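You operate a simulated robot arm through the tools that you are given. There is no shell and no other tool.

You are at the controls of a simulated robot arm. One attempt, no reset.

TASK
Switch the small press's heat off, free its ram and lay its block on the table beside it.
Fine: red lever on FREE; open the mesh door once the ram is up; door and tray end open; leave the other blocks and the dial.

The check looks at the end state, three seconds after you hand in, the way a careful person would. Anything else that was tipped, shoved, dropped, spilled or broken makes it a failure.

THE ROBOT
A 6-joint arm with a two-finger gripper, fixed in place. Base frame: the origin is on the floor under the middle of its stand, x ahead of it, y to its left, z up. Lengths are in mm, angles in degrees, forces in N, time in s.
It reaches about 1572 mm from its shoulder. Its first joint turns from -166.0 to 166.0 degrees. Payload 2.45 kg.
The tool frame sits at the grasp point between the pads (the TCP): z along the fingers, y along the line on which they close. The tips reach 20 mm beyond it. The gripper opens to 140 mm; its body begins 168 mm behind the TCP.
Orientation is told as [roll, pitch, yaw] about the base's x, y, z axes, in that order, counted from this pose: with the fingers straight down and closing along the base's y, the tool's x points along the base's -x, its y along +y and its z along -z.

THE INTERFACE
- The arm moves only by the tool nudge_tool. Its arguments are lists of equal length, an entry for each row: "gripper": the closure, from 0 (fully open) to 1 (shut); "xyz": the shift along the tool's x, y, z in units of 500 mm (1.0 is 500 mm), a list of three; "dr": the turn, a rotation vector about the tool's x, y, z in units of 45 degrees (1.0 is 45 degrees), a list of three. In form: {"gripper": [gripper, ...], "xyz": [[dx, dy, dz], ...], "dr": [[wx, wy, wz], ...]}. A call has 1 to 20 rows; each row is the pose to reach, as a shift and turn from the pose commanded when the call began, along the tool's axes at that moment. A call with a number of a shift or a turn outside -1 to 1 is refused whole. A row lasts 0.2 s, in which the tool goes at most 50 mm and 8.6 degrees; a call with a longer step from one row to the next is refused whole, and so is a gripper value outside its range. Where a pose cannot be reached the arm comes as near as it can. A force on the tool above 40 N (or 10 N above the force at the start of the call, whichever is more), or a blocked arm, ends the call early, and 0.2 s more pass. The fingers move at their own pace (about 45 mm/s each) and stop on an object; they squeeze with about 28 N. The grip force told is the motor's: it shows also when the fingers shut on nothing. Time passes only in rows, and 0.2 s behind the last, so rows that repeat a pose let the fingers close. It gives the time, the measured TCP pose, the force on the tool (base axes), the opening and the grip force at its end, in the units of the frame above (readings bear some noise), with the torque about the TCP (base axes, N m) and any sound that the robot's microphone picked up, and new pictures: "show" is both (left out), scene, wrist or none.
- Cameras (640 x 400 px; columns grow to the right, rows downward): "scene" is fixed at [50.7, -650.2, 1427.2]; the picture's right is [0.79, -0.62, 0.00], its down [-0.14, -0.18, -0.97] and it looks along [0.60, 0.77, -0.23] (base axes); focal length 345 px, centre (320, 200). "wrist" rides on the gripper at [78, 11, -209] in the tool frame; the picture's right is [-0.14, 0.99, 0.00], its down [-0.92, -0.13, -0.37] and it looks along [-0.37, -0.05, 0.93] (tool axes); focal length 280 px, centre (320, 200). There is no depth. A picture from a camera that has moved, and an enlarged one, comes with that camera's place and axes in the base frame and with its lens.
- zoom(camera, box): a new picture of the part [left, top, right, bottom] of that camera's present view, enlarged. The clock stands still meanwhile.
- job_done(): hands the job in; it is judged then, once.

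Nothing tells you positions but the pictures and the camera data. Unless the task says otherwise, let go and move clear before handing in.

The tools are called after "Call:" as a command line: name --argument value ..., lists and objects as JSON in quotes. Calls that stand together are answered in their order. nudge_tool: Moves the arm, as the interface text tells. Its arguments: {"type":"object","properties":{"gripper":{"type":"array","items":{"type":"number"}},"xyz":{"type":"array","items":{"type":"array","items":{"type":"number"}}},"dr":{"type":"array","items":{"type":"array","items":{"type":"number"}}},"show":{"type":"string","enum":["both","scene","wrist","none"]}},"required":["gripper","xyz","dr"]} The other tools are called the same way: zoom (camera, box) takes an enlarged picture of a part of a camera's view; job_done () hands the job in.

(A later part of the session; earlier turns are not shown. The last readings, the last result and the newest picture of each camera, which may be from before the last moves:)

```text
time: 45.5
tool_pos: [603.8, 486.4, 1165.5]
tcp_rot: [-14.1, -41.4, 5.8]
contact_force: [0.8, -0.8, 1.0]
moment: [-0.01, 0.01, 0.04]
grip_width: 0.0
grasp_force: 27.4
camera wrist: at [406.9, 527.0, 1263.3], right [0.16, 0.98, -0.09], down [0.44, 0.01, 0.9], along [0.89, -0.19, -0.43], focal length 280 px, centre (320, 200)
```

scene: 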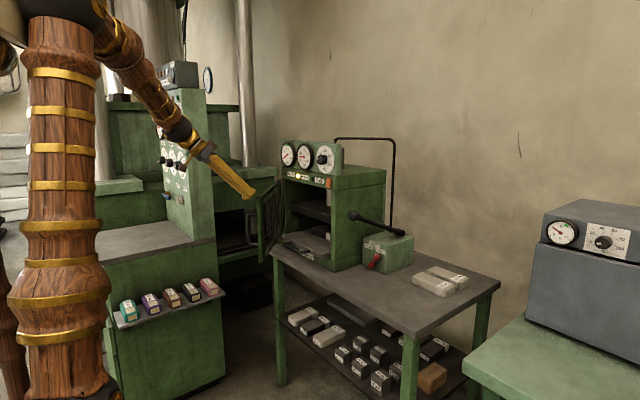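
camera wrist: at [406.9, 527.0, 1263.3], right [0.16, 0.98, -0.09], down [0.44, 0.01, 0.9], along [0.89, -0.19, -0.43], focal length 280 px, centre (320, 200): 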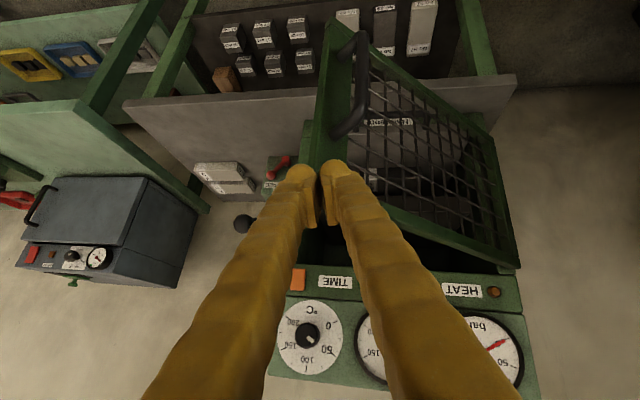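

The arm hit a fold limit and ended just above the door's free edge without touching it. I'll go straight up first, then turn the fingers to vertical.

Call:
nudge_tool --gripper '[1, 1, 1, 1, 1, 1, 1]' --xyz '[[-0.062, -0.0372, -0.0662], [-0.124, -0.0744, -0.1326], [-0.2038, -0.1058, -0.1592], [-0.2684, -0.1074, -0.1414], [-0.3132, -0.1036, -0.1016], [-0.358, -0.1, -0.0618], [-0.358, -0.1, -0.0618]]' --dr '[[0, 0, 0], [-0.0421, 0.1547, 0.0016], [-0.0842, 0.3094, 0.0032], [-0.1263, 0.4641, 0.0048], [-0.1684, 0.6188, 0.0063], [-0.2105, 0.7735, 0.0079], [-0.2526, 0.9282, 0.0095]]' --show "both"

```text
time: 47.1
tool_pos: [714.6, 454.4, 1315.9]
tcp_rot: [0.1, 0.1, 0.0]
contact_force: [0.4, -0.5, 0.0]
moment: [0.05, -0.02, 0.01]
grip_width: 0.3
grasp_force: 28.0
camera wrist: at [634.2, 465.5, 1523.7], right [0.14, 0.99, 0.0], down [0.92, -0.13, 0.37], along [0.37, -0.05, -0.93], focal length 280 px, centre (320, 200)
```

scene: 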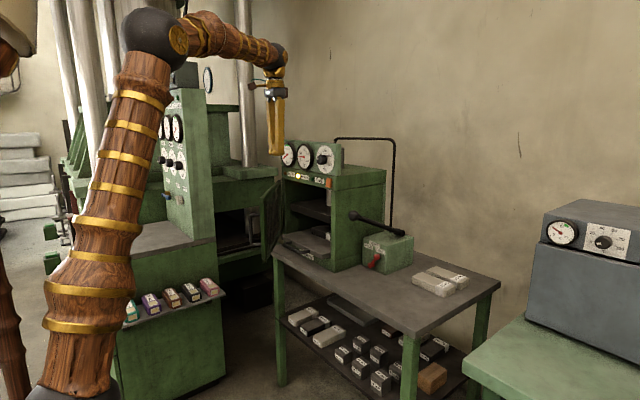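
wrist: 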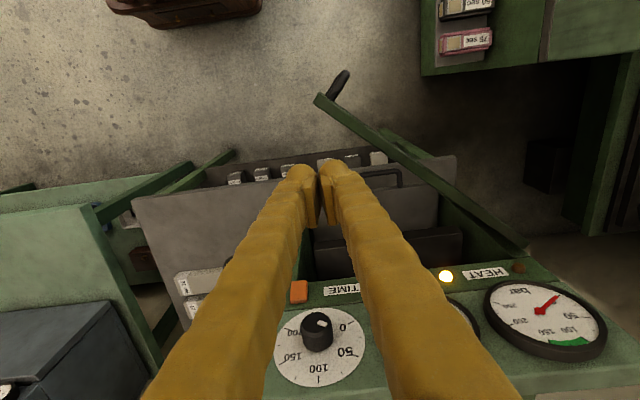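

From above I can see the door at about 42° with its hinge at (906, 747); it got nudged back a little. I'm on its inner side, so I'll descend there with closed fingers and then push it outward.

Call:
nudge_tool --gripper '[1, 1, 1, 1, 1, 1]' --xyz '[[-0.02, -0.02, 0.05], [-0.02, -0.02, 0.13], [-0.02, -0.02, 0.22], [-0.02, -0.02, 0.31], [-0.02, -0.02, 0.395], [-0.02, -0.02, 0.472]]' --dr '[[0, 0, 0], [0, 0, 0], [0, 0, 0], [0, 0, 0], [0, 0, 0], [0, 0, 0]]' --show "both"

```text
time: 48.5
tool_pos: [725.9, 444.8, 1079.9]
tcp_rot: [-0.1, 0.0, -0.1]
contact_force: [-0.7, -0.7, 0.4]
moment: [-0.02, -0.01, 0.04]
grip_width: 0.0
grasp_force: 27.8
camera wrist: at [644.6, 454.8, 1287.7], right [0.14, 0.99, 0.0], down [0.92, -0.13, 0.37], along [0.37, -0.05, -0.93], focal length 280 px, centre (320, 200)
```

scene: 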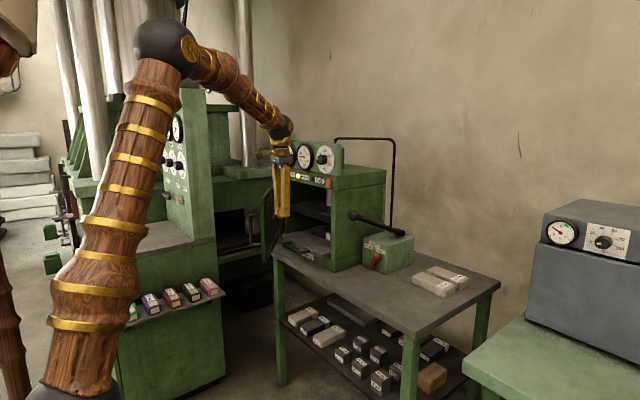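
wrist: 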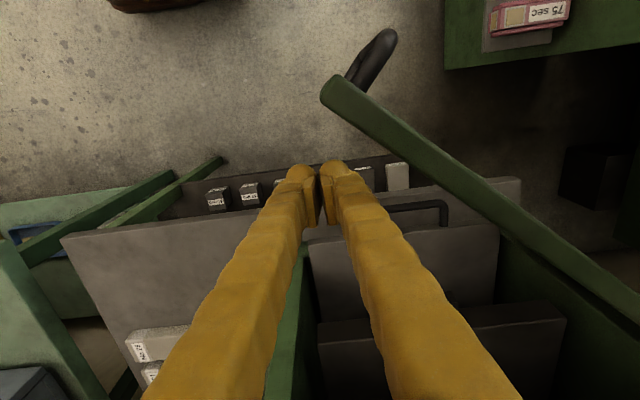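

I'm beside the inner face of the door with the handle on the far side. I'll push it outward along its arc.

Call:
nudge_tool --gripper '[1, 1, 1, 1, 1, 1, 1, 1, 1, 1, 1]' --xyz '[[0.0158, 0.0264, 0], [0.0318, 0.0524, 0], [0.047, 0.0784, 0], [0.0778, 0.1044, 0], [0.108, 0.1318, 0], [0.1388, 0.1664, 0], [0.1694, 0.2016, 0], [0.1958, 0.2404, 0], [0.2204, 0.2794, 0], [0.2408, 0.3204, 0], [0.2598, 0.3632, 0]]' --dr '[[0, 0, 0], [0, 0, 0], [0, 0, 0], [0, 0, 0], [0, 0, 0], [0, 0, 0], [0, 0, 0], [0, 0, 0], [0, 0, 0], [0, 0, 0], [0, 0, 0]]' --show "both"

```text
time: 51.0
tool_pos: [594.3, 626.7, 1078.8]
tcp_rot: [0.0, -0.1, -0.1]
contact_force: [-0.1, 1.1, -0.8]
moment: [0.02, 0.01, -0.03]
grip_width: 0.0
grasp_force: 28.4
camera wrist: at [514.9, 637.2, 1287.0], right [0.14, 0.99, 0.0], down [0.92, -0.13, 0.37], along [0.37, -0.05, -0.93], focal length 280 px, centre (320, 200)
```

scene: 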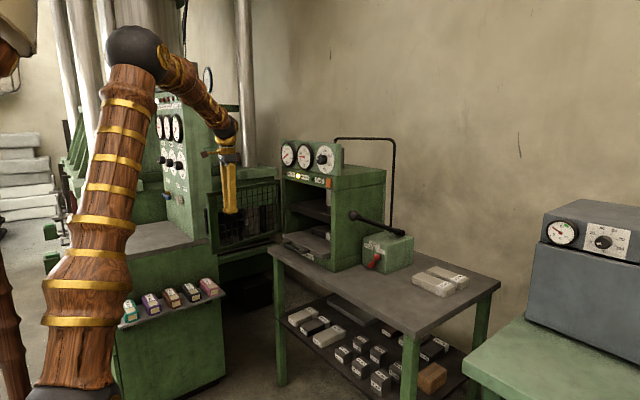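
wrist: 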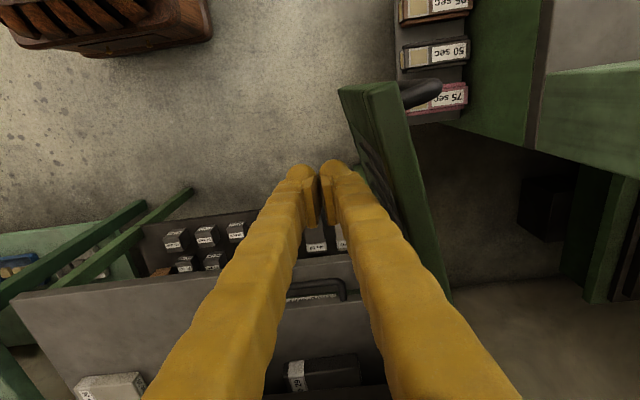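

The door is now at about 78°. I'll push it on to just past square so the tray has a clear way out.

Call:
nudge_tool --gripper '[1, 1, 1, 1, 1, 1]' --xyz '[[0.015, 0.0432, 0], [0.0276, 0.0886, 0], [0.037, 0.1332, 0], [0.0426, 0.1802, 0], [0.045, 0.2152, 0], [0.0452, 0.2498, 0]]' --dr '[[0, 0, 0], [0, 0, 0], [0, 0, 0], [0, 0, 0], [0, 0, 0], [0, 0, 0]]' --show "both"

```text
time: 52.4
tool_pos: [571.9, 751.4, 1079.0]
tcp_rot: [0.0, -0.1, -0.1]
contact_force: [-0.1, -0.6, -0.4]
moment: [0.02, -0.02, 0.02]
grip_width: 0.0
grasp_force: 28.2
camera wrist: at [493.3, 762.3, 1287.0], right [0.14, 0.99, 0.0], down [0.92, -0.13, 0.37], along [0.37, -0.05, -0.93], focal length 280 px, centre (320, 200)
```

scene: 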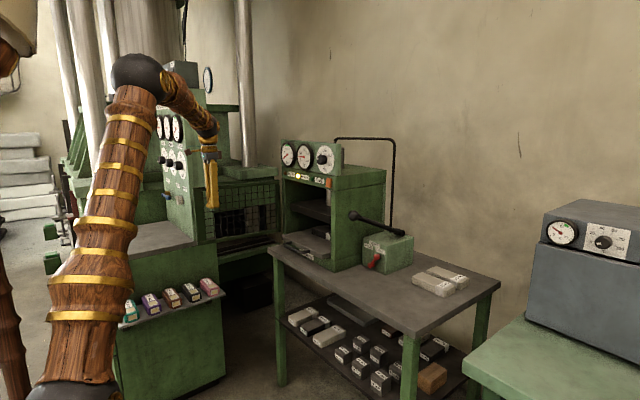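
wrist: 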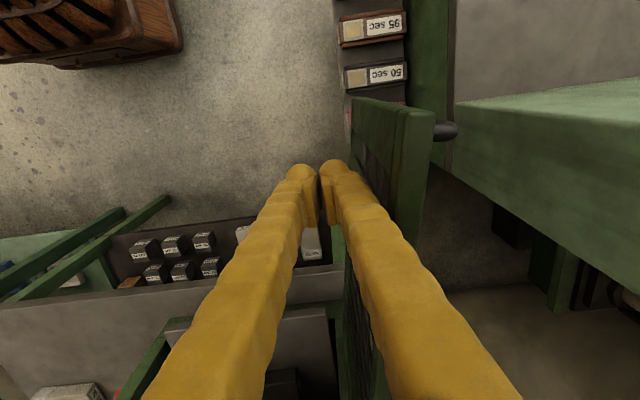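

The door is about 97° open. I'll move off it and hover in front of the press to look at the tray and block.

Call:
nudge_tool --gripper '[1, 1, 1, 1, 1, 1]' --xyz '[[0, -0.06, -0.02], [-0.02, -0.14, -0.05], [-0.05, -0.22, -0.08], [-0.08, -0.3, -0.11], [-0.11, -0.38, -0.13], [-0.12, -0.44, -0.14]]' --dr '[[0, 0, 0], [0, 0, 0], [0, 0, 0], [0, 0, 0], [0, 0, 0], [0, 0, 0]]' --show "both"

Call:
zoom --camera "scene" --box '[265, 170, 365, 280]'

Call:
zoom --camera "wrist" --box '[200, 150, 520, 350]'

```text
time: 53.8
tool_pos: [633.2, 531.9, 1148.5]
tcp_rot: [-0.1, -0.1, -0.1]
contact_force: [0.3, 0.1, -1.2]
moment: [0.0, 0.03, 0.04]
grip_width: 0.0
grasp_force: 27.8
camera wrist: at [552.9, 541.7, 1356.8], right [0.14, 0.99, 0.0], down [0.92, -0.13, 0.37], along [0.37, -0.05, -0.93], focal length 280 px, centre (320, 200)
```

scene: 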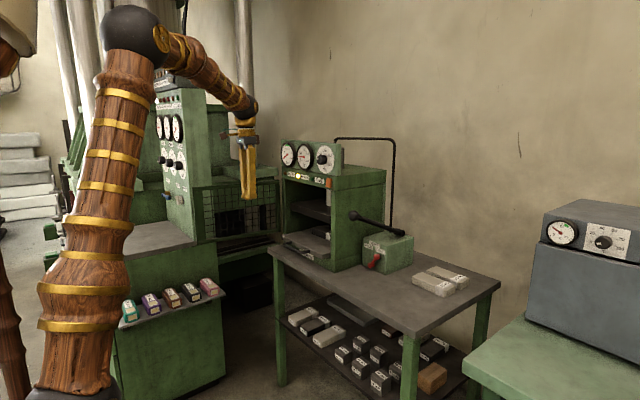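
wrist: 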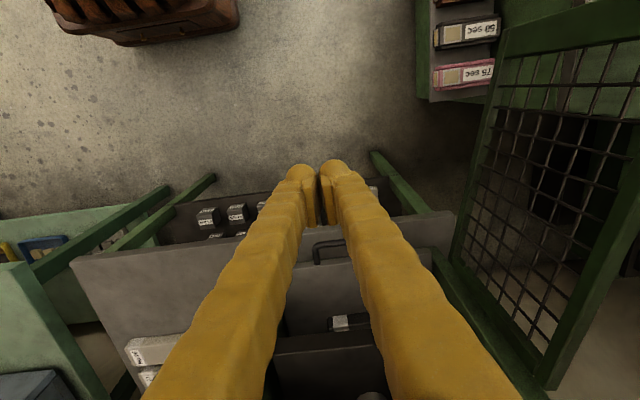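

```text
3.64 times, centred on (315, 225) of scene
camera zoom: at [50.7, -650.2, 1427.2], right [0.79, -0.62, 0.0], down [-0.14, -0.18, -0.97], along [0.6, 0.77, -0.23], focal length 1256 px, centre (338, 109)
```

zoom: 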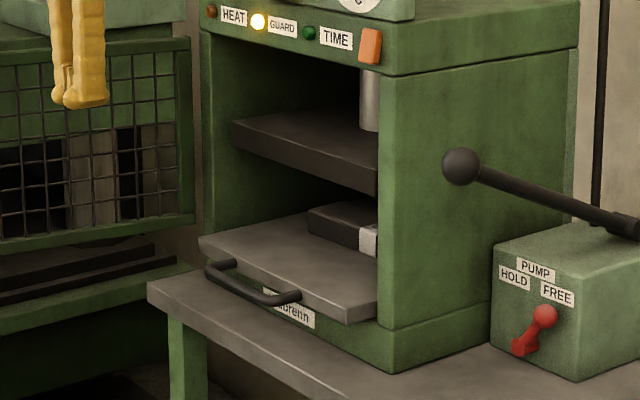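

```text
2.00 times, centred on (360, 250) of wrist
camera zoom: at [552.9, 541.7, 1356.8], right [0.14, 0.99, 0.0], down [0.92, -0.13, 0.37], along [0.37, -0.05, -0.93], focal length 561 px, centre (240, 100)
```

zoom: 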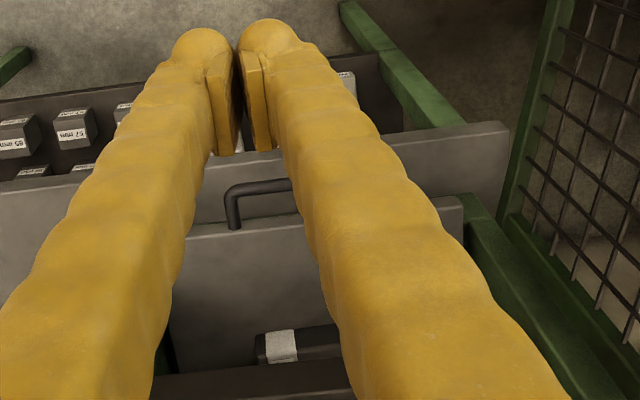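

The tray handle is a horizontal bar at about x=845, y 493–629, z=864, and the block lies along y near (1020, 590) on the tray. I'll roll the gripper 90° so the fingers can close vertically on the tray handle.

Call:
nudge_tool --gripper '[0.9, 0.8, 0.7, 0.65, 0.6, 0.57]' --xyz '[[0, 0, 0], [0, 0, 0], [0, 0, 0], [0, 0, 0], [0, 0, 0], [0, 0, 0]]' --dr '[[0, 0, 0.1667], [0, 0, 0.3333], [0, 0, 0.5], [0, 0, 0.6667], [0, 0, 0.8333], [0, 0, 1]]' --show "none"

Call:
nudge_tool --gripper '[0.57, 0.57, 0.57, 0.57, 0.57, 0.57]' --xyz '[[0, 0, 0], [0, 0, 0], [0, 0, 0], [0, 0, 0], [0, 0, 0], [0, 0, 0]]' --dr '[[0, 0, 0.1667], [0, 0, 0.3333], [0, 0, 0.5], [0, 0, 0.6667], [0, 0, 0.8333], [0, 0, 1]]' --show "both"

```text
time: 55.1
tool_pos: [632.5, 531.5, 1148.5]
tcp_rot: [-0.1, -0.1, -45.1]
contact_force: [-0.7, -0.6, -0.1]
moment: [-0.01, 0.03, 0.01]
grip_width: 60.2
grasp_force: 0.1
```

```text
time: 56.5
tool_pos: [632.8, 531.2, 1149.5]
tcp_rot: [0.0, -0.1, -90.2]
contact_force: [-0.7, 0.4, 0.3]
moment: [0.0, -0.01, -0.01]
grip_width: 60.1
grasp_force: 0.2
camera wrist: at [641.8, 609.2, 1357.1], right [0.99, -0.14, 0.0], down [-0.13, -0.92, 0.37], along [-0.05, -0.37, -0.93], focal length 280 px, centre (320, 200)
```

scene: 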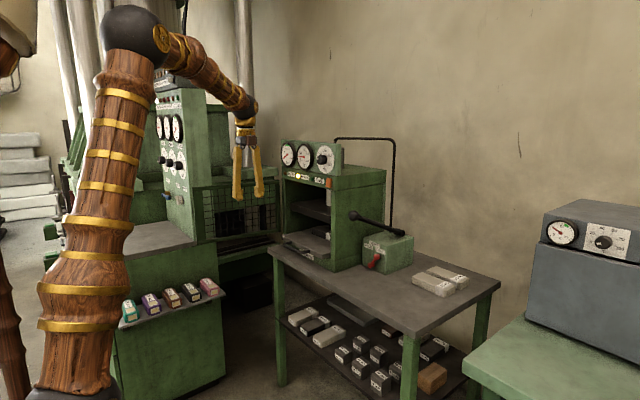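
wrist: 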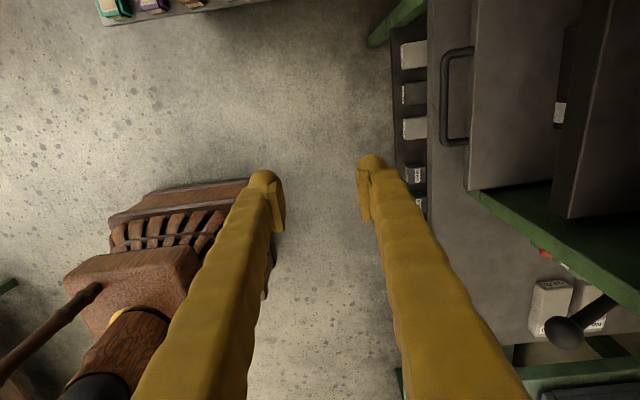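

The view confirms the tray handle at x≈842, y 495–626, with the block on the tray spanning about y 500–641. Now I'll tilt the fingers forward and come down in front of the handle.

Call:
nudge_tool --gripper '[0.57, 0.57, 0.57, 0.57, 0.57, 0.57]' --xyz '[[0.0097, 0.0157, 0.04], [0.0193, 0.0313, 0.08], [0.029, 0.047, 0.12], [0.0387, 0.0627, 0.16], [0.0483, 0.0783, 0.2], [0.058, 0.094, 0.24]]' --dr '[[-0.1667, 0, 0], [-0.3333, 0, 0], [-0.5, 0, 0], [-0.6667, 0, 0], [-0.8333, 0, 0], [-1, 0, 0]]' --show "none"

Call:
nudge_tool --gripper '[0.57, 0.57, 0.57, 0.57, 0.57]' --xyz '[[0.0128, -0.0192, 0.047], [0.0256, -0.0385, 0.0939], [0.0384, -0.0577, 0.1409], [0.0512, -0.077, 0.1878], [0.064, -0.0962, 0.2348]]' --dr '[[-0.1022, -0.0566, 0.0378], [-0.2044, -0.1132, 0.0756], [-0.3066, -0.1698, 0.1134], [-0.4088, -0.2264, 0.1512], [-0.511, -0.283, 0.189]]' --show "both"

```text
time: 58.0
tool_pos: [677.9, 554.9, 1058.5]
tcp_rot: [36.7, -0.1, -89.6]
contact_force: [0.4, 0.3, 0.5]
moment: [0.02, -0.01, 0.02]
grip_width: 60.3
grasp_force: 0.1
out of reach, approached as far as the arm can: row 5, 6
```

```text
time: 59.1
tool_pos: [798.8, 589.9, 1082.8]
tcp_rot: [43.2, -8.3, -95.9]
contact_force: [0.8, 1.0, -0.5]
moment: [-0.07, -0.07, -0.03]
grip_width: 60.2
grasp_force: 0.0
out of reach, approached as far as the arm can: row 1, 2, 3, 4, 5
camera wrist: at [673.2, 702.3, 1228.8], right [0.71, -0.11, 0.69], down [-0.43, -0.85, 0.31], along [0.55, -0.52, -0.65], focal length 280 px, centre (320, 200)
```

scene: 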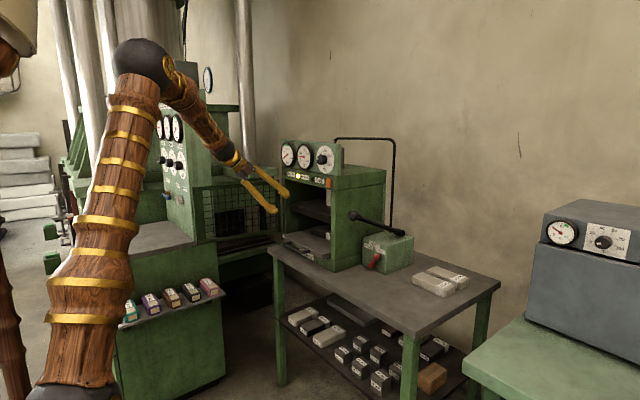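
wrist: 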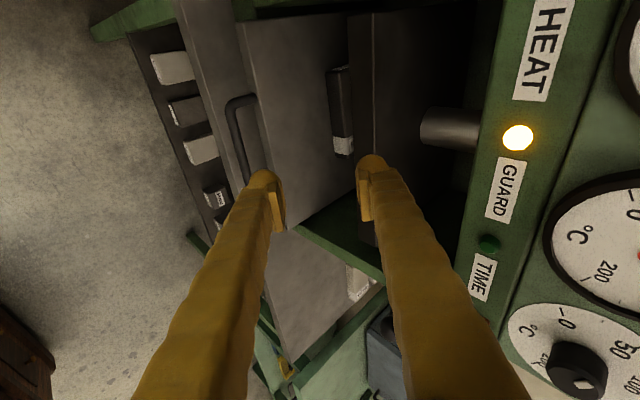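

The wrist ran into a joint limit with that roll direction. I'll back away from the press and roll the gripper the other way through 180°, which puts the wrist joint mid-range for the same finger plane.

Call:
nudge_tool --gripper '[0.57, 0.57, 0.57, 0.57, 0.57, 0.57]' --xyz '[[-0.0136, -0.0272, -0.0228], [-0.0271, -0.0544, -0.0456], [-0.0407, -0.0816, -0.0684], [-0.0543, -0.1088, -0.0912], [-0.0678, -0.136, -0.114], [-0.0814, -0.1632, -0.1368]]' --dr '[[0, 0, -0.1667], [0, 0, -0.3333], [0, 0, -0.5], [0, 0, -0.6667], [0, 0, -0.8333], [0, 0, -1]]' --show "none"

Call:
nudge_tool --gripper '[0.57, 0.57, 0.57, 0.57, 0.57, 0.57]' --xyz '[[0, 0, 0], [0, 0, 0], [0, 0, 0], [0, 0, 0], [0, 0, 0], [0, 0, 0]]' --dr '[[0, 0, -0.1667], [0, 0, -0.3333], [0, 0, -0.5], [0, 0, -0.6667], [0, 0, -0.8333], [0, 0, -1]]' --show "both"

```text
time: 60.5
tool_pos: [689.2, 561.0, 1082.6]
tcp_rot: [27.8, -35.4, -56.5]
contact_force: [-0.5, -0.1, 0.8]
moment: [-0.01, -0.03, 0.03]
grip_width: 60.3
grasp_force: 0.1
```

```text
time: 62.0
tool_pos: [689.1, 560.4, 1082.6]
tcp_rot: [-11.1, -42.7, 1.8]
contact_force: [-0.1, -0.5, 0.1]
moment: [0.02, 0.0, 0.03]
grip_width: 60.7
grasp_force: 0.1
camera wrist: at [491.5, 605.5, 1179.3], right [0.2, 0.98, -0.05], down [0.42, -0.04, 0.91], along [0.89, -0.2, -0.42], focal length 280 px, centre (320, 200)
```

scene: 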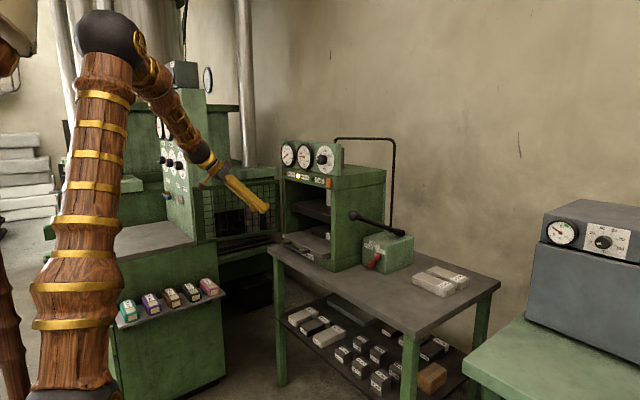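
wrist: 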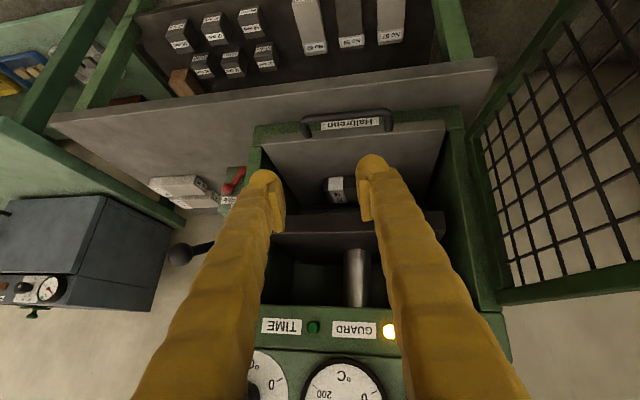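

Continuing the roll another 90°.

Call:
nudge_tool --gripper '[0.57, 0.57, 0.57, 0.57, 0.57, 0.57]' --xyz '[[0, 0, 0], [0, 0, 0], [0, 0, 0], [0, 0, 0], [0, 0, 0], [0, 0, 0]]' --dr '[[0, 0, -0.1667], [0, 0, -0.3333], [0, 0, -0.5], [0, 0, -0.6667], [0, 0, -0.8333], [0, 0, -1]]' --show "none"

Call:
nudge_tool --gripper '[0.57, 0.57, 0.57, 0.57, 0.57, 0.57]' --xyz '[[0, 0, 0], [0, 0, 0], [0, 0, 0], [0, 0, 0], [0, 0, 0], [0, 0, 0]]' --dr '[[0, 0, -0.1667], [0, 0, -0.3333], [0, 0, -0.5], [0, 0, -0.6667], [0, 0, -0.8333], [0, 0, -1]]' --show "both"

```text
time: 63.4
tool_pos: [689.8, 560.8, 1085.3]
tcp_rot: [-38.8, -22.4, 50.4]
contact_force: [-0.2, 0.2, -0.1]
moment: [-0.03, 0.03, 0.01]
grip_width: 60.0
grasp_force: 0.1
```

```text
time: 64.8
tool_pos: [690.2, 561.4, 1084.0]
tcp_rot: [-43.3, 8.2, 84.2]
contact_force: [-0.1, -0.5, -0.8]
moment: [0.03, 0.01, 0.02]
grip_width: 60.6
grasp_force: 0.1
camera wrist: at [532.1, 519.3, 1237.6], right [-0.71, 0.11, -0.69], down [-0.06, 0.97, 0.22], along [0.7, 0.2, -0.69], focal length 280 px, centre (320, 200)
```

scene: 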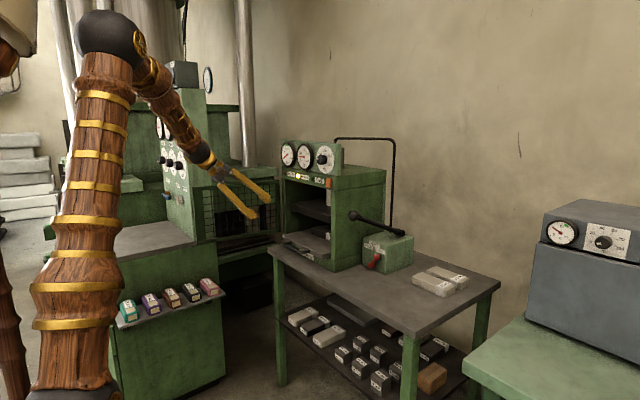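
wrist: 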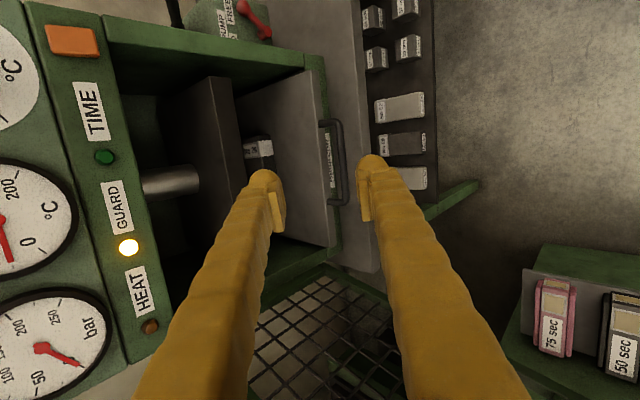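

The roll is right now, with the tray handle in view at upper centre. I'll tilt to about 68° and move to 100 mm in front of the handle.

Call:
nudge_tool --gripper '[0.57, 0.57, 0.57, 0.57, 0.57, 0.57]' --xyz '[[-0.0189, 0.0271, 0.0533], [-0.0379, 0.0541, 0.1067], [-0.0568, 0.0812, 0.16], [-0.0757, 0.1083, 0.2133], [-0.0947, 0.1353, 0.2667], [-0.1136, 0.1624, 0.32]]' --dr '[[0.089, 0.0105, 0.0447], [0.1779, 0.021, 0.0893], [0.2669, 0.0316, 0.134], [0.3558, 0.0421, 0.1787], [0.4448, 0.0526, 0.2233], [0.5337, 0.0631, 0.268]]' --show "both"

Call:
zoom --camera "scene" --box '[220, 200, 340, 280]'

```text
time: 66.2
tool_pos: [743.2, 589.0, 907.2]
tcp_rot: [-68.2, -0.4, 75.1]
contact_force: [0.7, 0.4, 0.2]
moment: [0.03, 0.04, -0.01]
grip_width: 60.2
grasp_force: 0.2
camera wrist: at [531.4, 562.8, 973.8], right [-0.32, 0.23, -0.92], down [-0.05, 0.96, 0.26], along [0.95, 0.13, -0.3], focal length 280 px, centre (320, 200)
```

scene: 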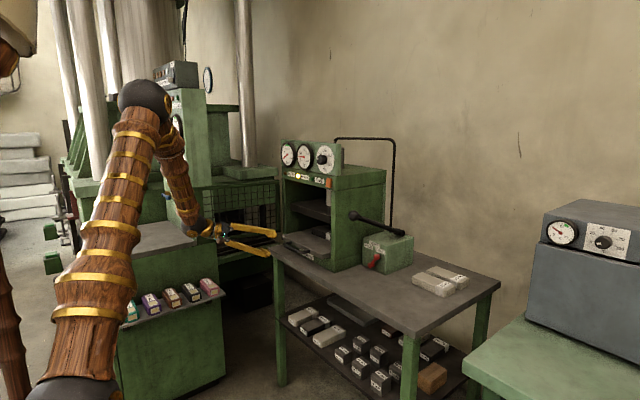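
wrist: 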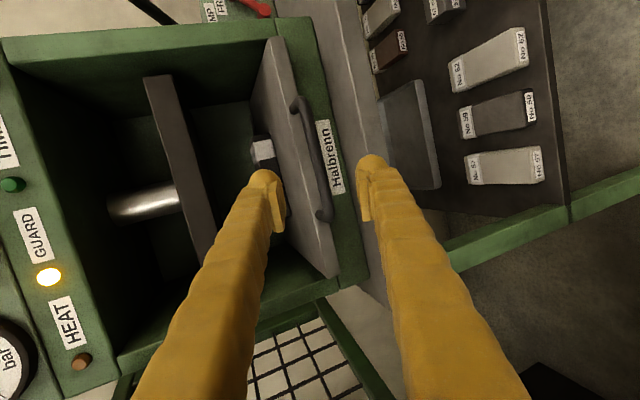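

```text
5.00 times, centred on (280, 240) of scene
camera zoom: at [50.7, -650.2, 1427.2], right [0.79, -0.62, 0.0], down [-0.14, -0.18, -0.97], along [0.6, 0.77, -0.23], focal length 1727 px, centre (520, 0)
```

zoom: 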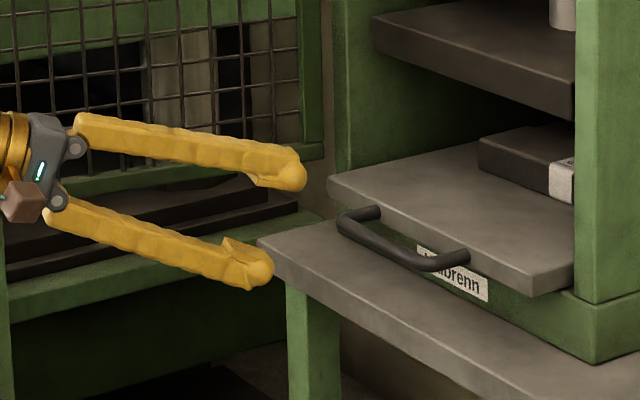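

The handle bar is centred between the fingers, at about z=870. I'll go straight in 100 mm and look.

Call:
nudge_tool --gripper '[0.57, 0.57, 0.57, 0.57, 0.57]' --xyz '[[0, -0.002, 0.04], [0, -0.004, 0.08], [0, -0.006, 0.12], [0, -0.008, 0.16], [0, -0.008, 0.2]]' --dr '[[0, 0, 0], [0, 0, 0], [0, 0, 0], [0, 0, 0], [0, 0, 0]]' --show "both"

Call:
zoom --camera "scene" --box '[240, 210, 330, 270]'

Call:
zoom --camera "wrist" --box '[230, 90, 430, 240]'

```text
time: 67.3
tool_pos: [833.9, 564.0, 872.9]
tcp_rot: [-68.0, -0.3, 75.2]
contact_force: [-0.1, -1.1, 0.0]
moment: [0.01, -0.01, -0.01]
grip_width: 60.2
grasp_force: 0.0
camera wrist: at [621.8, 539.0, 939.6], right [-0.32, 0.23, -0.92], down [-0.05, 0.96, 0.26], along [0.95, 0.13, -0.3], focal length 280 px, centre (320, 200)
```

scene: 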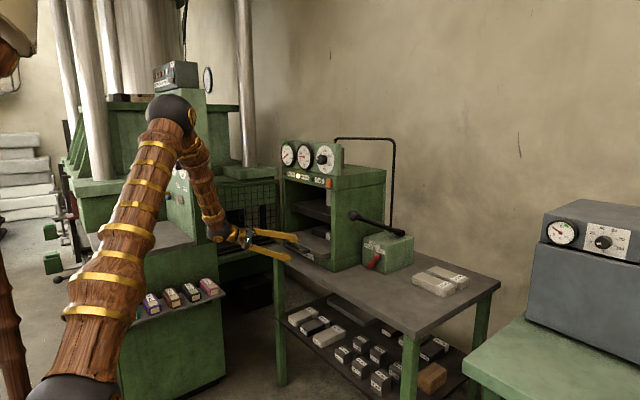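
wrist: 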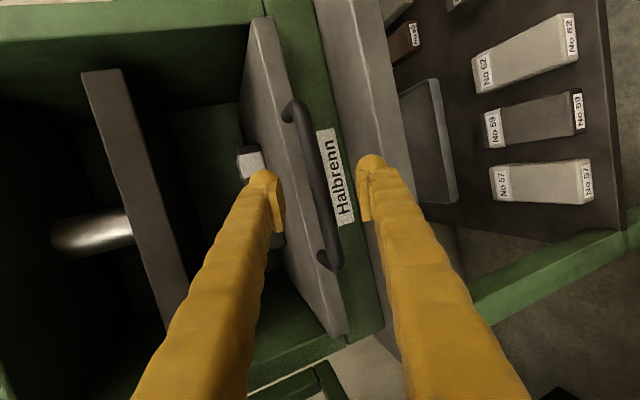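

```text
6.67 times, centred on (285, 240) of scene
camera zoom: at [50.7, -650.2, 1427.2], right [0.79, -0.62, 0.0], down [-0.14, -0.18, -0.97], along [0.6, 0.77, -0.23], focal length 2303 px, centre (553, -67)
```

zoom: 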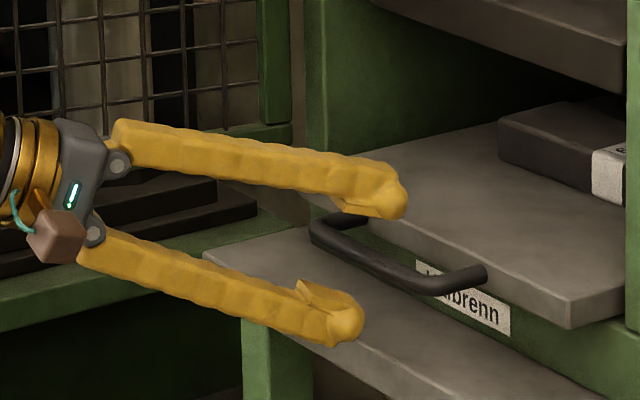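

```text
2.67 times, centred on (330, 165) of wrist
camera zoom: at [621.8, 539.0, 939.6], right [-0.32, 0.23, -0.92], down [-0.05, 0.96, 0.26], along [0.95, 0.13, -0.3], focal length 748 px, centre (293, 293)
```

zoom: 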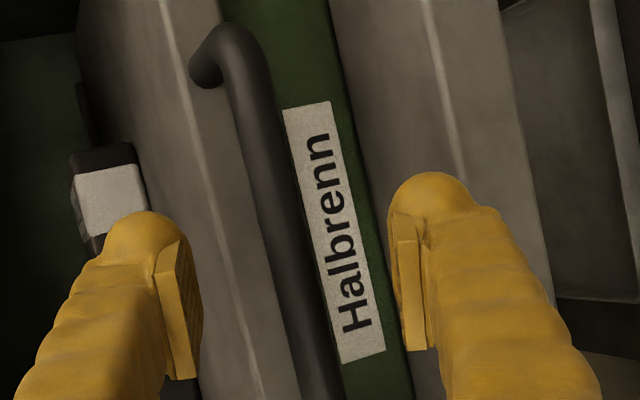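

The handle bar is right at the grasp axis between the pads, so I'll close on it.

Call:
nudge_tool --gripper '[0.75, 0.9, 1, 1, 1, 1]' --xyz '[[0, 0, 0], [0, 0, 0], [0, 0, 0], [0, 0, 0], [0, 0, 0], [0, 0, 0]]' --dr '[[0, 0, 0], [0, 0, 0], [0, 0, 0], [0, 0, 0], [0, 0, 0], [0, 0, 0]]' --show "wrist"

Call:
zoom --camera "scene" --box '[240, 210, 330, 270]'

```text
time: 68.8
tool_pos: [833.9, 564.6, 872.1]
tcp_rot: [-68.0, -0.3, 75.2]
contact_force: [2.5, 0.0, 3.5]
moment: [-1.02, -0.07, 0.26]
grip_width: 14.6
grasp_force: 40.5
camera wrist: at [621.5, 539.0, 939.8], right [-0.32, 0.23, -0.92], down [-0.05, 0.96, 0.26], along [0.95, 0.13, -0.3], focal length 280 px, centre (320, 200)
```

wrist: 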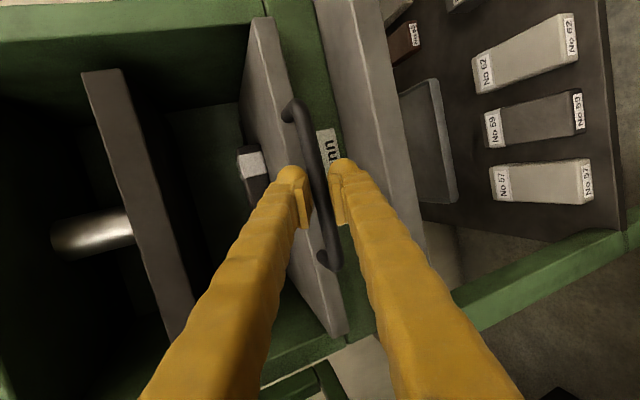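

```text
6.67 times, centred on (285, 240) of scene
camera zoom: at [50.7, -650.2, 1427.2], right [0.79, -0.62, 0.0], down [-0.14, -0.18, -0.97], along [0.6, 0.77, -0.23], focal length 2303 px, centre (553, -67)
```

zoom: 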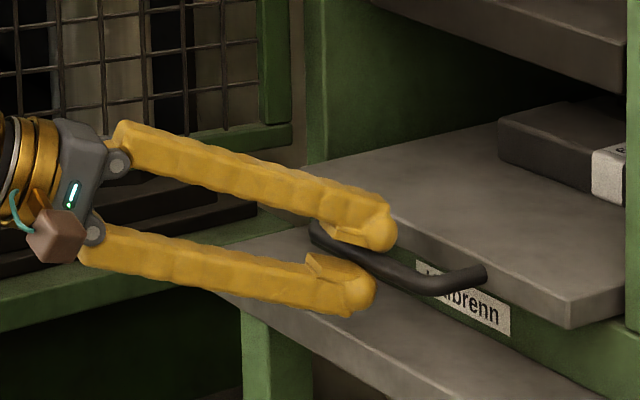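

The handle is gripped at 14.6 mm. I'll pull the tray straight out slowly.

Call:
nudge_tool --gripper '[1, 1, 1, 1, 1, 1, 1, 1]' --xyz '[[0.0031, 0.0043, -0.0108], [0.0077, 0.0108, -0.0269], [0.0128, 0.018, -0.0448], [0.0179, 0.0253, -0.0628], [0.023, 0.0325, -0.0807], [0.0281, 0.0397, -0.0987], [0.0332, 0.0469, -0.1166], [0.0383, 0.0541, -0.1345]]' --dr '[[0, 0, 0], [0, 0, 0], [0, 0, 0], [0, 0, 0], [0, 0, 0], [0, 0, 0], [0, 0, 0], [0, 0, 0]]' --show "both"

Call:
zoom --camera "scene" --box '[240, 200, 340, 270]'

```text
time: 70.5
tool_pos: [759.9, 564.4, 873.0]
tcp_rot: [-68.0, -0.3, 75.0]
contact_force: [1.2, -12.0, 17.2]
moment: [-1.09, -0.19, 0.05]
grip_width: 14.9
grasp_force: 40.8
camera wrist: at [546.3, 539.2, 939.7], right [-0.32, 0.23, -0.92], down [-0.05, 0.96, 0.26], along [0.95, 0.13, -0.3], focal length 280 px, centre (320, 200)
```

scene: 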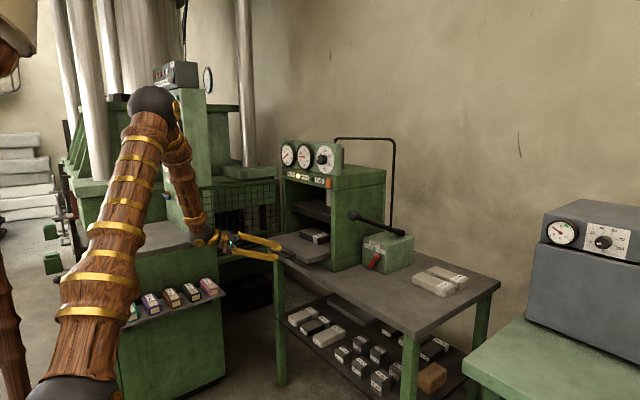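
wrist: 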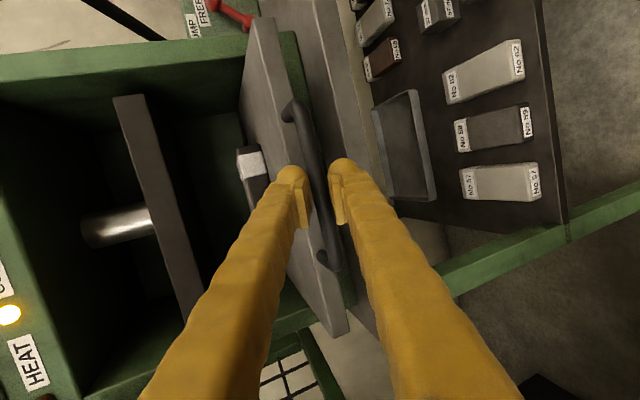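

```text
5.71 times, centred on (290, 235) of scene
camera zoom: at [50.7, -650.2, 1427.2], right [0.79, -0.62, 0.0], down [-0.14, -0.18, -0.97], along [0.6, 0.77, -0.23], focal length 1974 px, centre (491, 0)
```

zoom: 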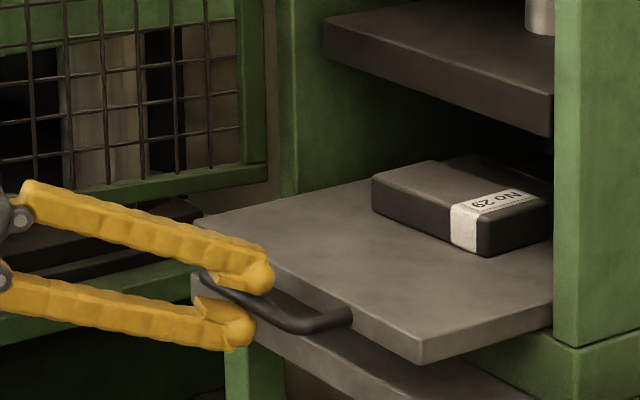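

The tray slides out with the block, labelled "No 29". There's some side force, so I'll correct by about a millimetre and keep pulling.

Call:
nudge_tool --gripper '[1, 1, 1, 1, 1, 1, 1, 1]' --xyz '[[0.0073, 0.0079, -0.0216], [0.0147, 0.0159, -0.045], [0.0211, 0.0249, -0.0674], [0.0275, 0.0339, -0.0898], [0.0339, 0.0429, -0.1122], [0.0403, 0.0519, -0.1346], [0.0467, 0.0609, -0.157], [0.0531, 0.0699, -0.1794]]' --dr '[[0, 0, 0], [0, 0, 0], [0, 0, 0], [0, 0, 0], [0, 0, 0], [0, 0, 0], [0, 0, 0], [0, 0, 0]]' --show "both"

Call:
zoom --camera "scene" --box '[230, 200, 330, 270]'

```text
time: 72.3
tool_pos: [659.8, 564.6, 873.3]
tcp_rot: [-68.0, -0.3, 75.1]
contact_force: [3.2, 23.7, 8.3]
moment: [-0.93, -0.07, 0.63]
grip_width: 14.7
grasp_force: 41.0
camera wrist: at [446.6, 538.8, 939.8], right [-0.32, 0.23, -0.92], down [-0.05, 0.96, 0.26], along [0.95, 0.13, -0.3], focal length 280 px, centre (320, 200)
```

scene: 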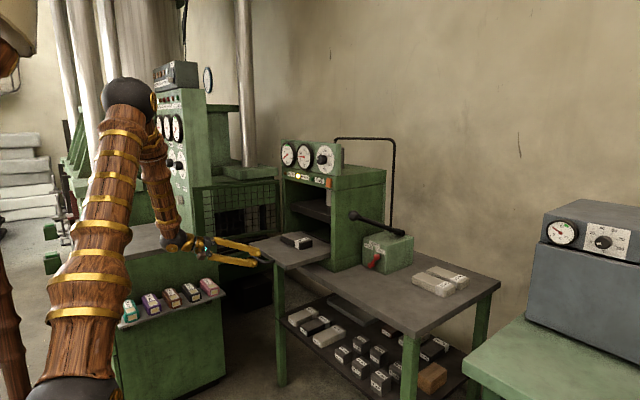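
wrist: 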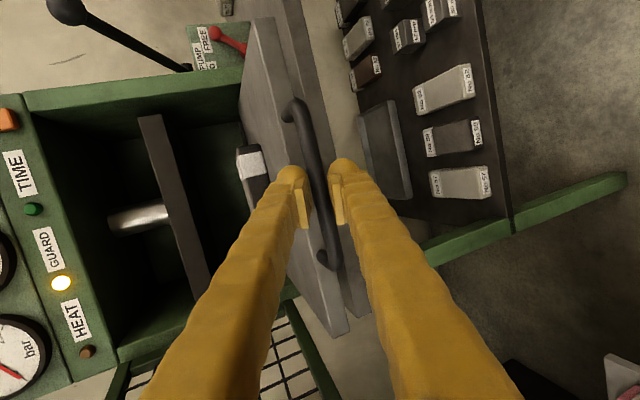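

```text
5.71 times, centred on (280, 235) of scene
camera zoom: at [50.7, -650.2, 1427.2], right [0.79, -0.62, 0.0], down [-0.14, -0.18, -0.97], along [0.6, 0.77, -0.23], focal length 1974 px, centre (549, 0)
```

zoom: 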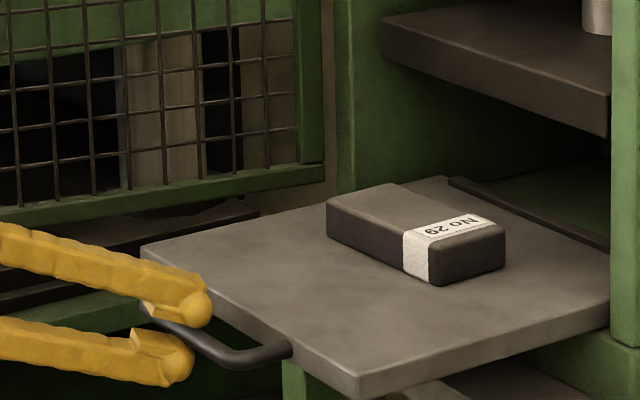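

The tray is out 175 mm with the block's centre at about x=864. I want roughly 80 mm more so it clears the control panel overhang, so I'll keep pulling.

Call:
nudge_tool --gripper '[1, 1, 1, 1, 1, 1, 1, 1]' --xyz '[[0.0038, 0.0073, -0.0183], [0.0089, 0.0145, -0.0362], [0.014, 0.0217, -0.0541], [0.0191, 0.0289, -0.072], [0.0242, 0.0361, -0.0899], [0.0293, 0.0433, -0.1078], [0.0344, 0.0505, -0.1257], [0.0395, 0.0577, -0.1436]]' --dr '[[0, 0, 0], [0, 0, 0], [0, 0, 0], [0, 0, 0], [0, 0, 0], [0, 0, 0], [0, 0, 0], [0, 0, 0]]' --show "both"

Call:
zoom --camera "scene" --box '[220, 190, 340, 270]'

```text
time: 73.7
tool_pos: [606.9, 564.0, 873.9]
tcp_rot: [-68.2, -0.5, 74.9]
contact_force: [-3.2, -3.2, 3.2]
moment: [-0.05, -0.06, 0.1]
grip_width: 10.9
grasp_force: 38.3
stopped in row 6: the force on the tool passed its limit at 62 N (the readings are from after the stop); the commanded pose is now the measured one
camera wrist: at [394.0, 538.8, 940.9], right [-0.32, 0.24, -0.92], down [-0.05, 0.96, 0.26], along [0.95, 0.13, -0.3], focal length 280 px, centre (320, 200)
```

scene: 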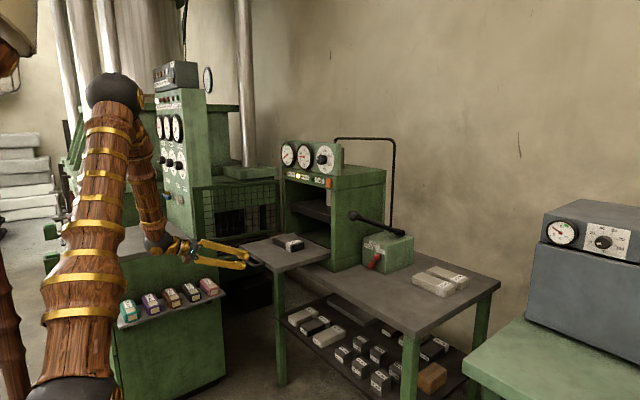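
wrist: 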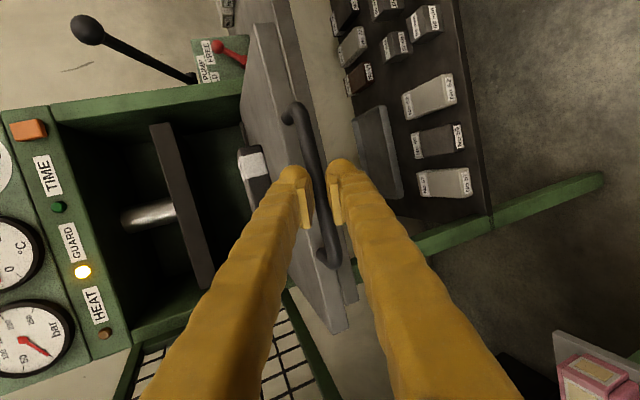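

```text
5.00 times, centred on (280, 230) of scene
camera zoom: at [50.7, -650.2, 1427.2], right [0.79, -0.62, 0.0], down [-0.14, -0.18, -0.97], along [0.6, 0.77, -0.23], focal length 1727 px, centre (520, 50)
```

zoom: 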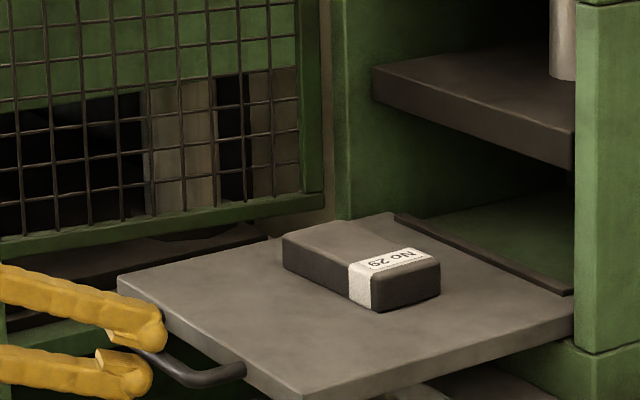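

The tray reached its end stop with the block out in the open at about (815, 562). I'll release the handle and back away.

Call:
nudge_tool --gripper '[0.8, 0.6, 0.5, 0.5, 0.5, 0.5, 0.5]' --xyz '[[0, 0, 0], [0, 0, 0], [0, 0, 0], [0, 0, 0], [0, 0, -0.05], [0, 0, -0.12], [0, 0, -0.18]]' --dr '[[0, 0, 0], [0, 0, 0], [0, 0, 0], [0, 0, 0], [0, 0, 0], [0, 0, 0], [0, 0, 0]]' --show "both"

```text
time: 75.3
tool_pos: [526.7, 584.8, 907.4]
tcp_rot: [-68.2, -0.5, 74.9]
contact_force: [1.1, 0.4, 0.5]
moment: [0.01, 0.03, 0.0]
grip_width: 69.9
grasp_force: 0.1
camera wrist: at [312.8, 559.9, 973.9], right [-0.32, 0.23, -0.92], down [-0.05, 0.96, 0.26], along [0.95, 0.13, -0.3], focal length 280 px, centre (320, 200)
```

scene: 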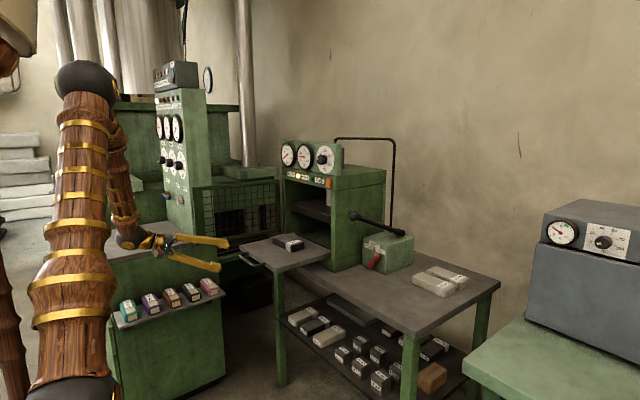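
wrist: 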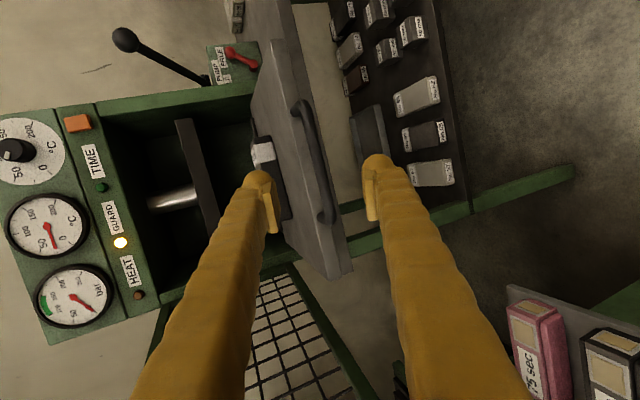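

The tray stays open with the block on it. I'll rise and turn the fingers straight down, closing direction across the block's width, to view it from above.

Call:
nudge_tool --gripper '[0.5, 0.4, 0.3, 0.3, 0.3]' --xyz '[[-0.0007, -0.0507, -0.0025], [-0.0014, -0.1014, -0.005], [-0.0022, -0.152, -0.0076], [-0.0029, -0.2027, -0.0101], [-0.0036, -0.2534, -0.0126]]' --dr '[[-0.1507, -0.019, -0.0301], [-0.3015, -0.038, -0.0603], [-0.4522, -0.057, -0.0904], [-0.603, -0.076, -0.1206], [-0.7537, -0.095, -0.1507]]' --show "none"

Call:
nudge_tool --gripper '[0.3, 0.3, 0.3, 0.3, 0.3]' --xyz '[[-0.0004, -0.0674, -0.0042], [-0.0008, -0.1348, -0.0083], [-0.0012, -0.2022, -0.0125], [-0.0016, -0.2696, -0.0166], [-0.002, -0.337, -0.0208]]' --dr '[[-0.1507, -0.019, -0.0301], [-0.3015, -0.038, -0.0603], [-0.4522, -0.057, -0.0904], [-0.603, -0.076, -0.1206], [-0.7537, -0.095, -0.1507]]' --show "both"

```text
time: 76.5
tool_pos: [565.5, 576.0, 1027.5]
tcp_rot: [-34.0, 2.0, 82.5]
contact_force: [0.5, 0.0, 0.2]
moment: [0.0, -0.03, 0.02]
grip_width: 97.9
grasp_force: 0.1
```

```text
time: 77.7
tool_pos: [698.5, 562.2, 1131.9]
tcp_rot: [0.2, 0.0, 90.1]
contact_force: [0.1, 0.0, 0.4]
moment: [0.0, -0.03, 0.01]
grip_width: 97.9
grasp_force: 0.0
camera wrist: at [687.9, 483.5, 1339.5], right [-0.99, 0.14, 0.0], down [0.13, 0.92, 0.37], along [0.05, 0.37, -0.93], focal length 280 px, centre (320, 200)
```

scene: 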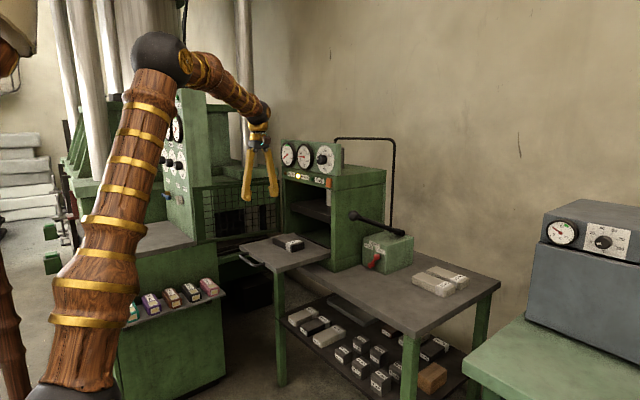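
wrist: 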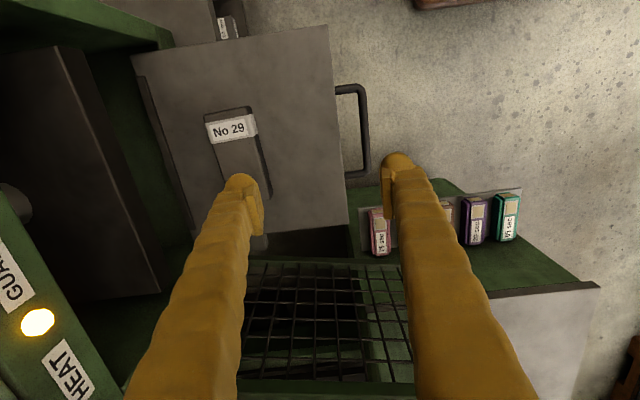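

Call:
zoom --camera "wrist" --box '[120, 10, 380, 270]'

Call:
zoom --camera "wrist" --box '[180, 90, 300, 250]'

```text
1.54 times, centred on (250, 140) of wrist
camera zoom: at [687.9, 483.5, 1339.5], right [-0.99, 0.14, 0.0], down [0.13, 0.92, 0.37], along [0.05, 0.37, -0.93], focal length 431 px, centre (428, 292)
```

zoom: 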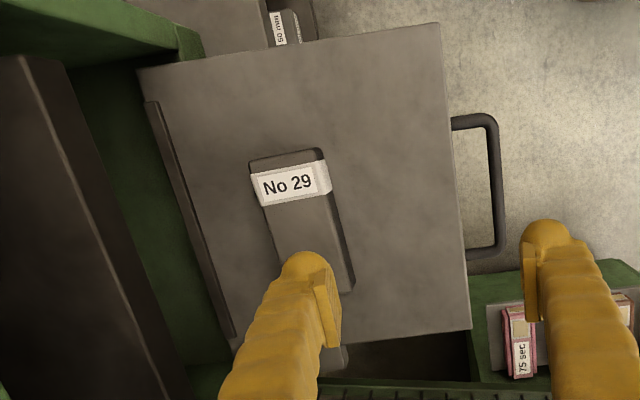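

```text
2.50 times, centred on (240, 170) of wrist
camera zoom: at [687.9, 483.5, 1339.5], right [-0.99, 0.14, 0.0], down [0.13, 0.92, 0.37], along [0.05, 0.37, -0.93], focal length 701 px, centre (520, 275)
```

zoom: 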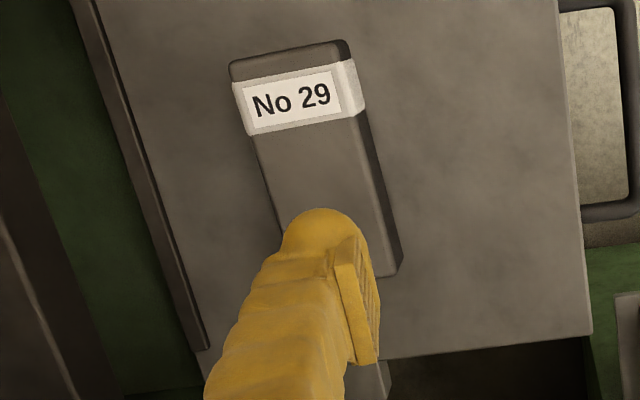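

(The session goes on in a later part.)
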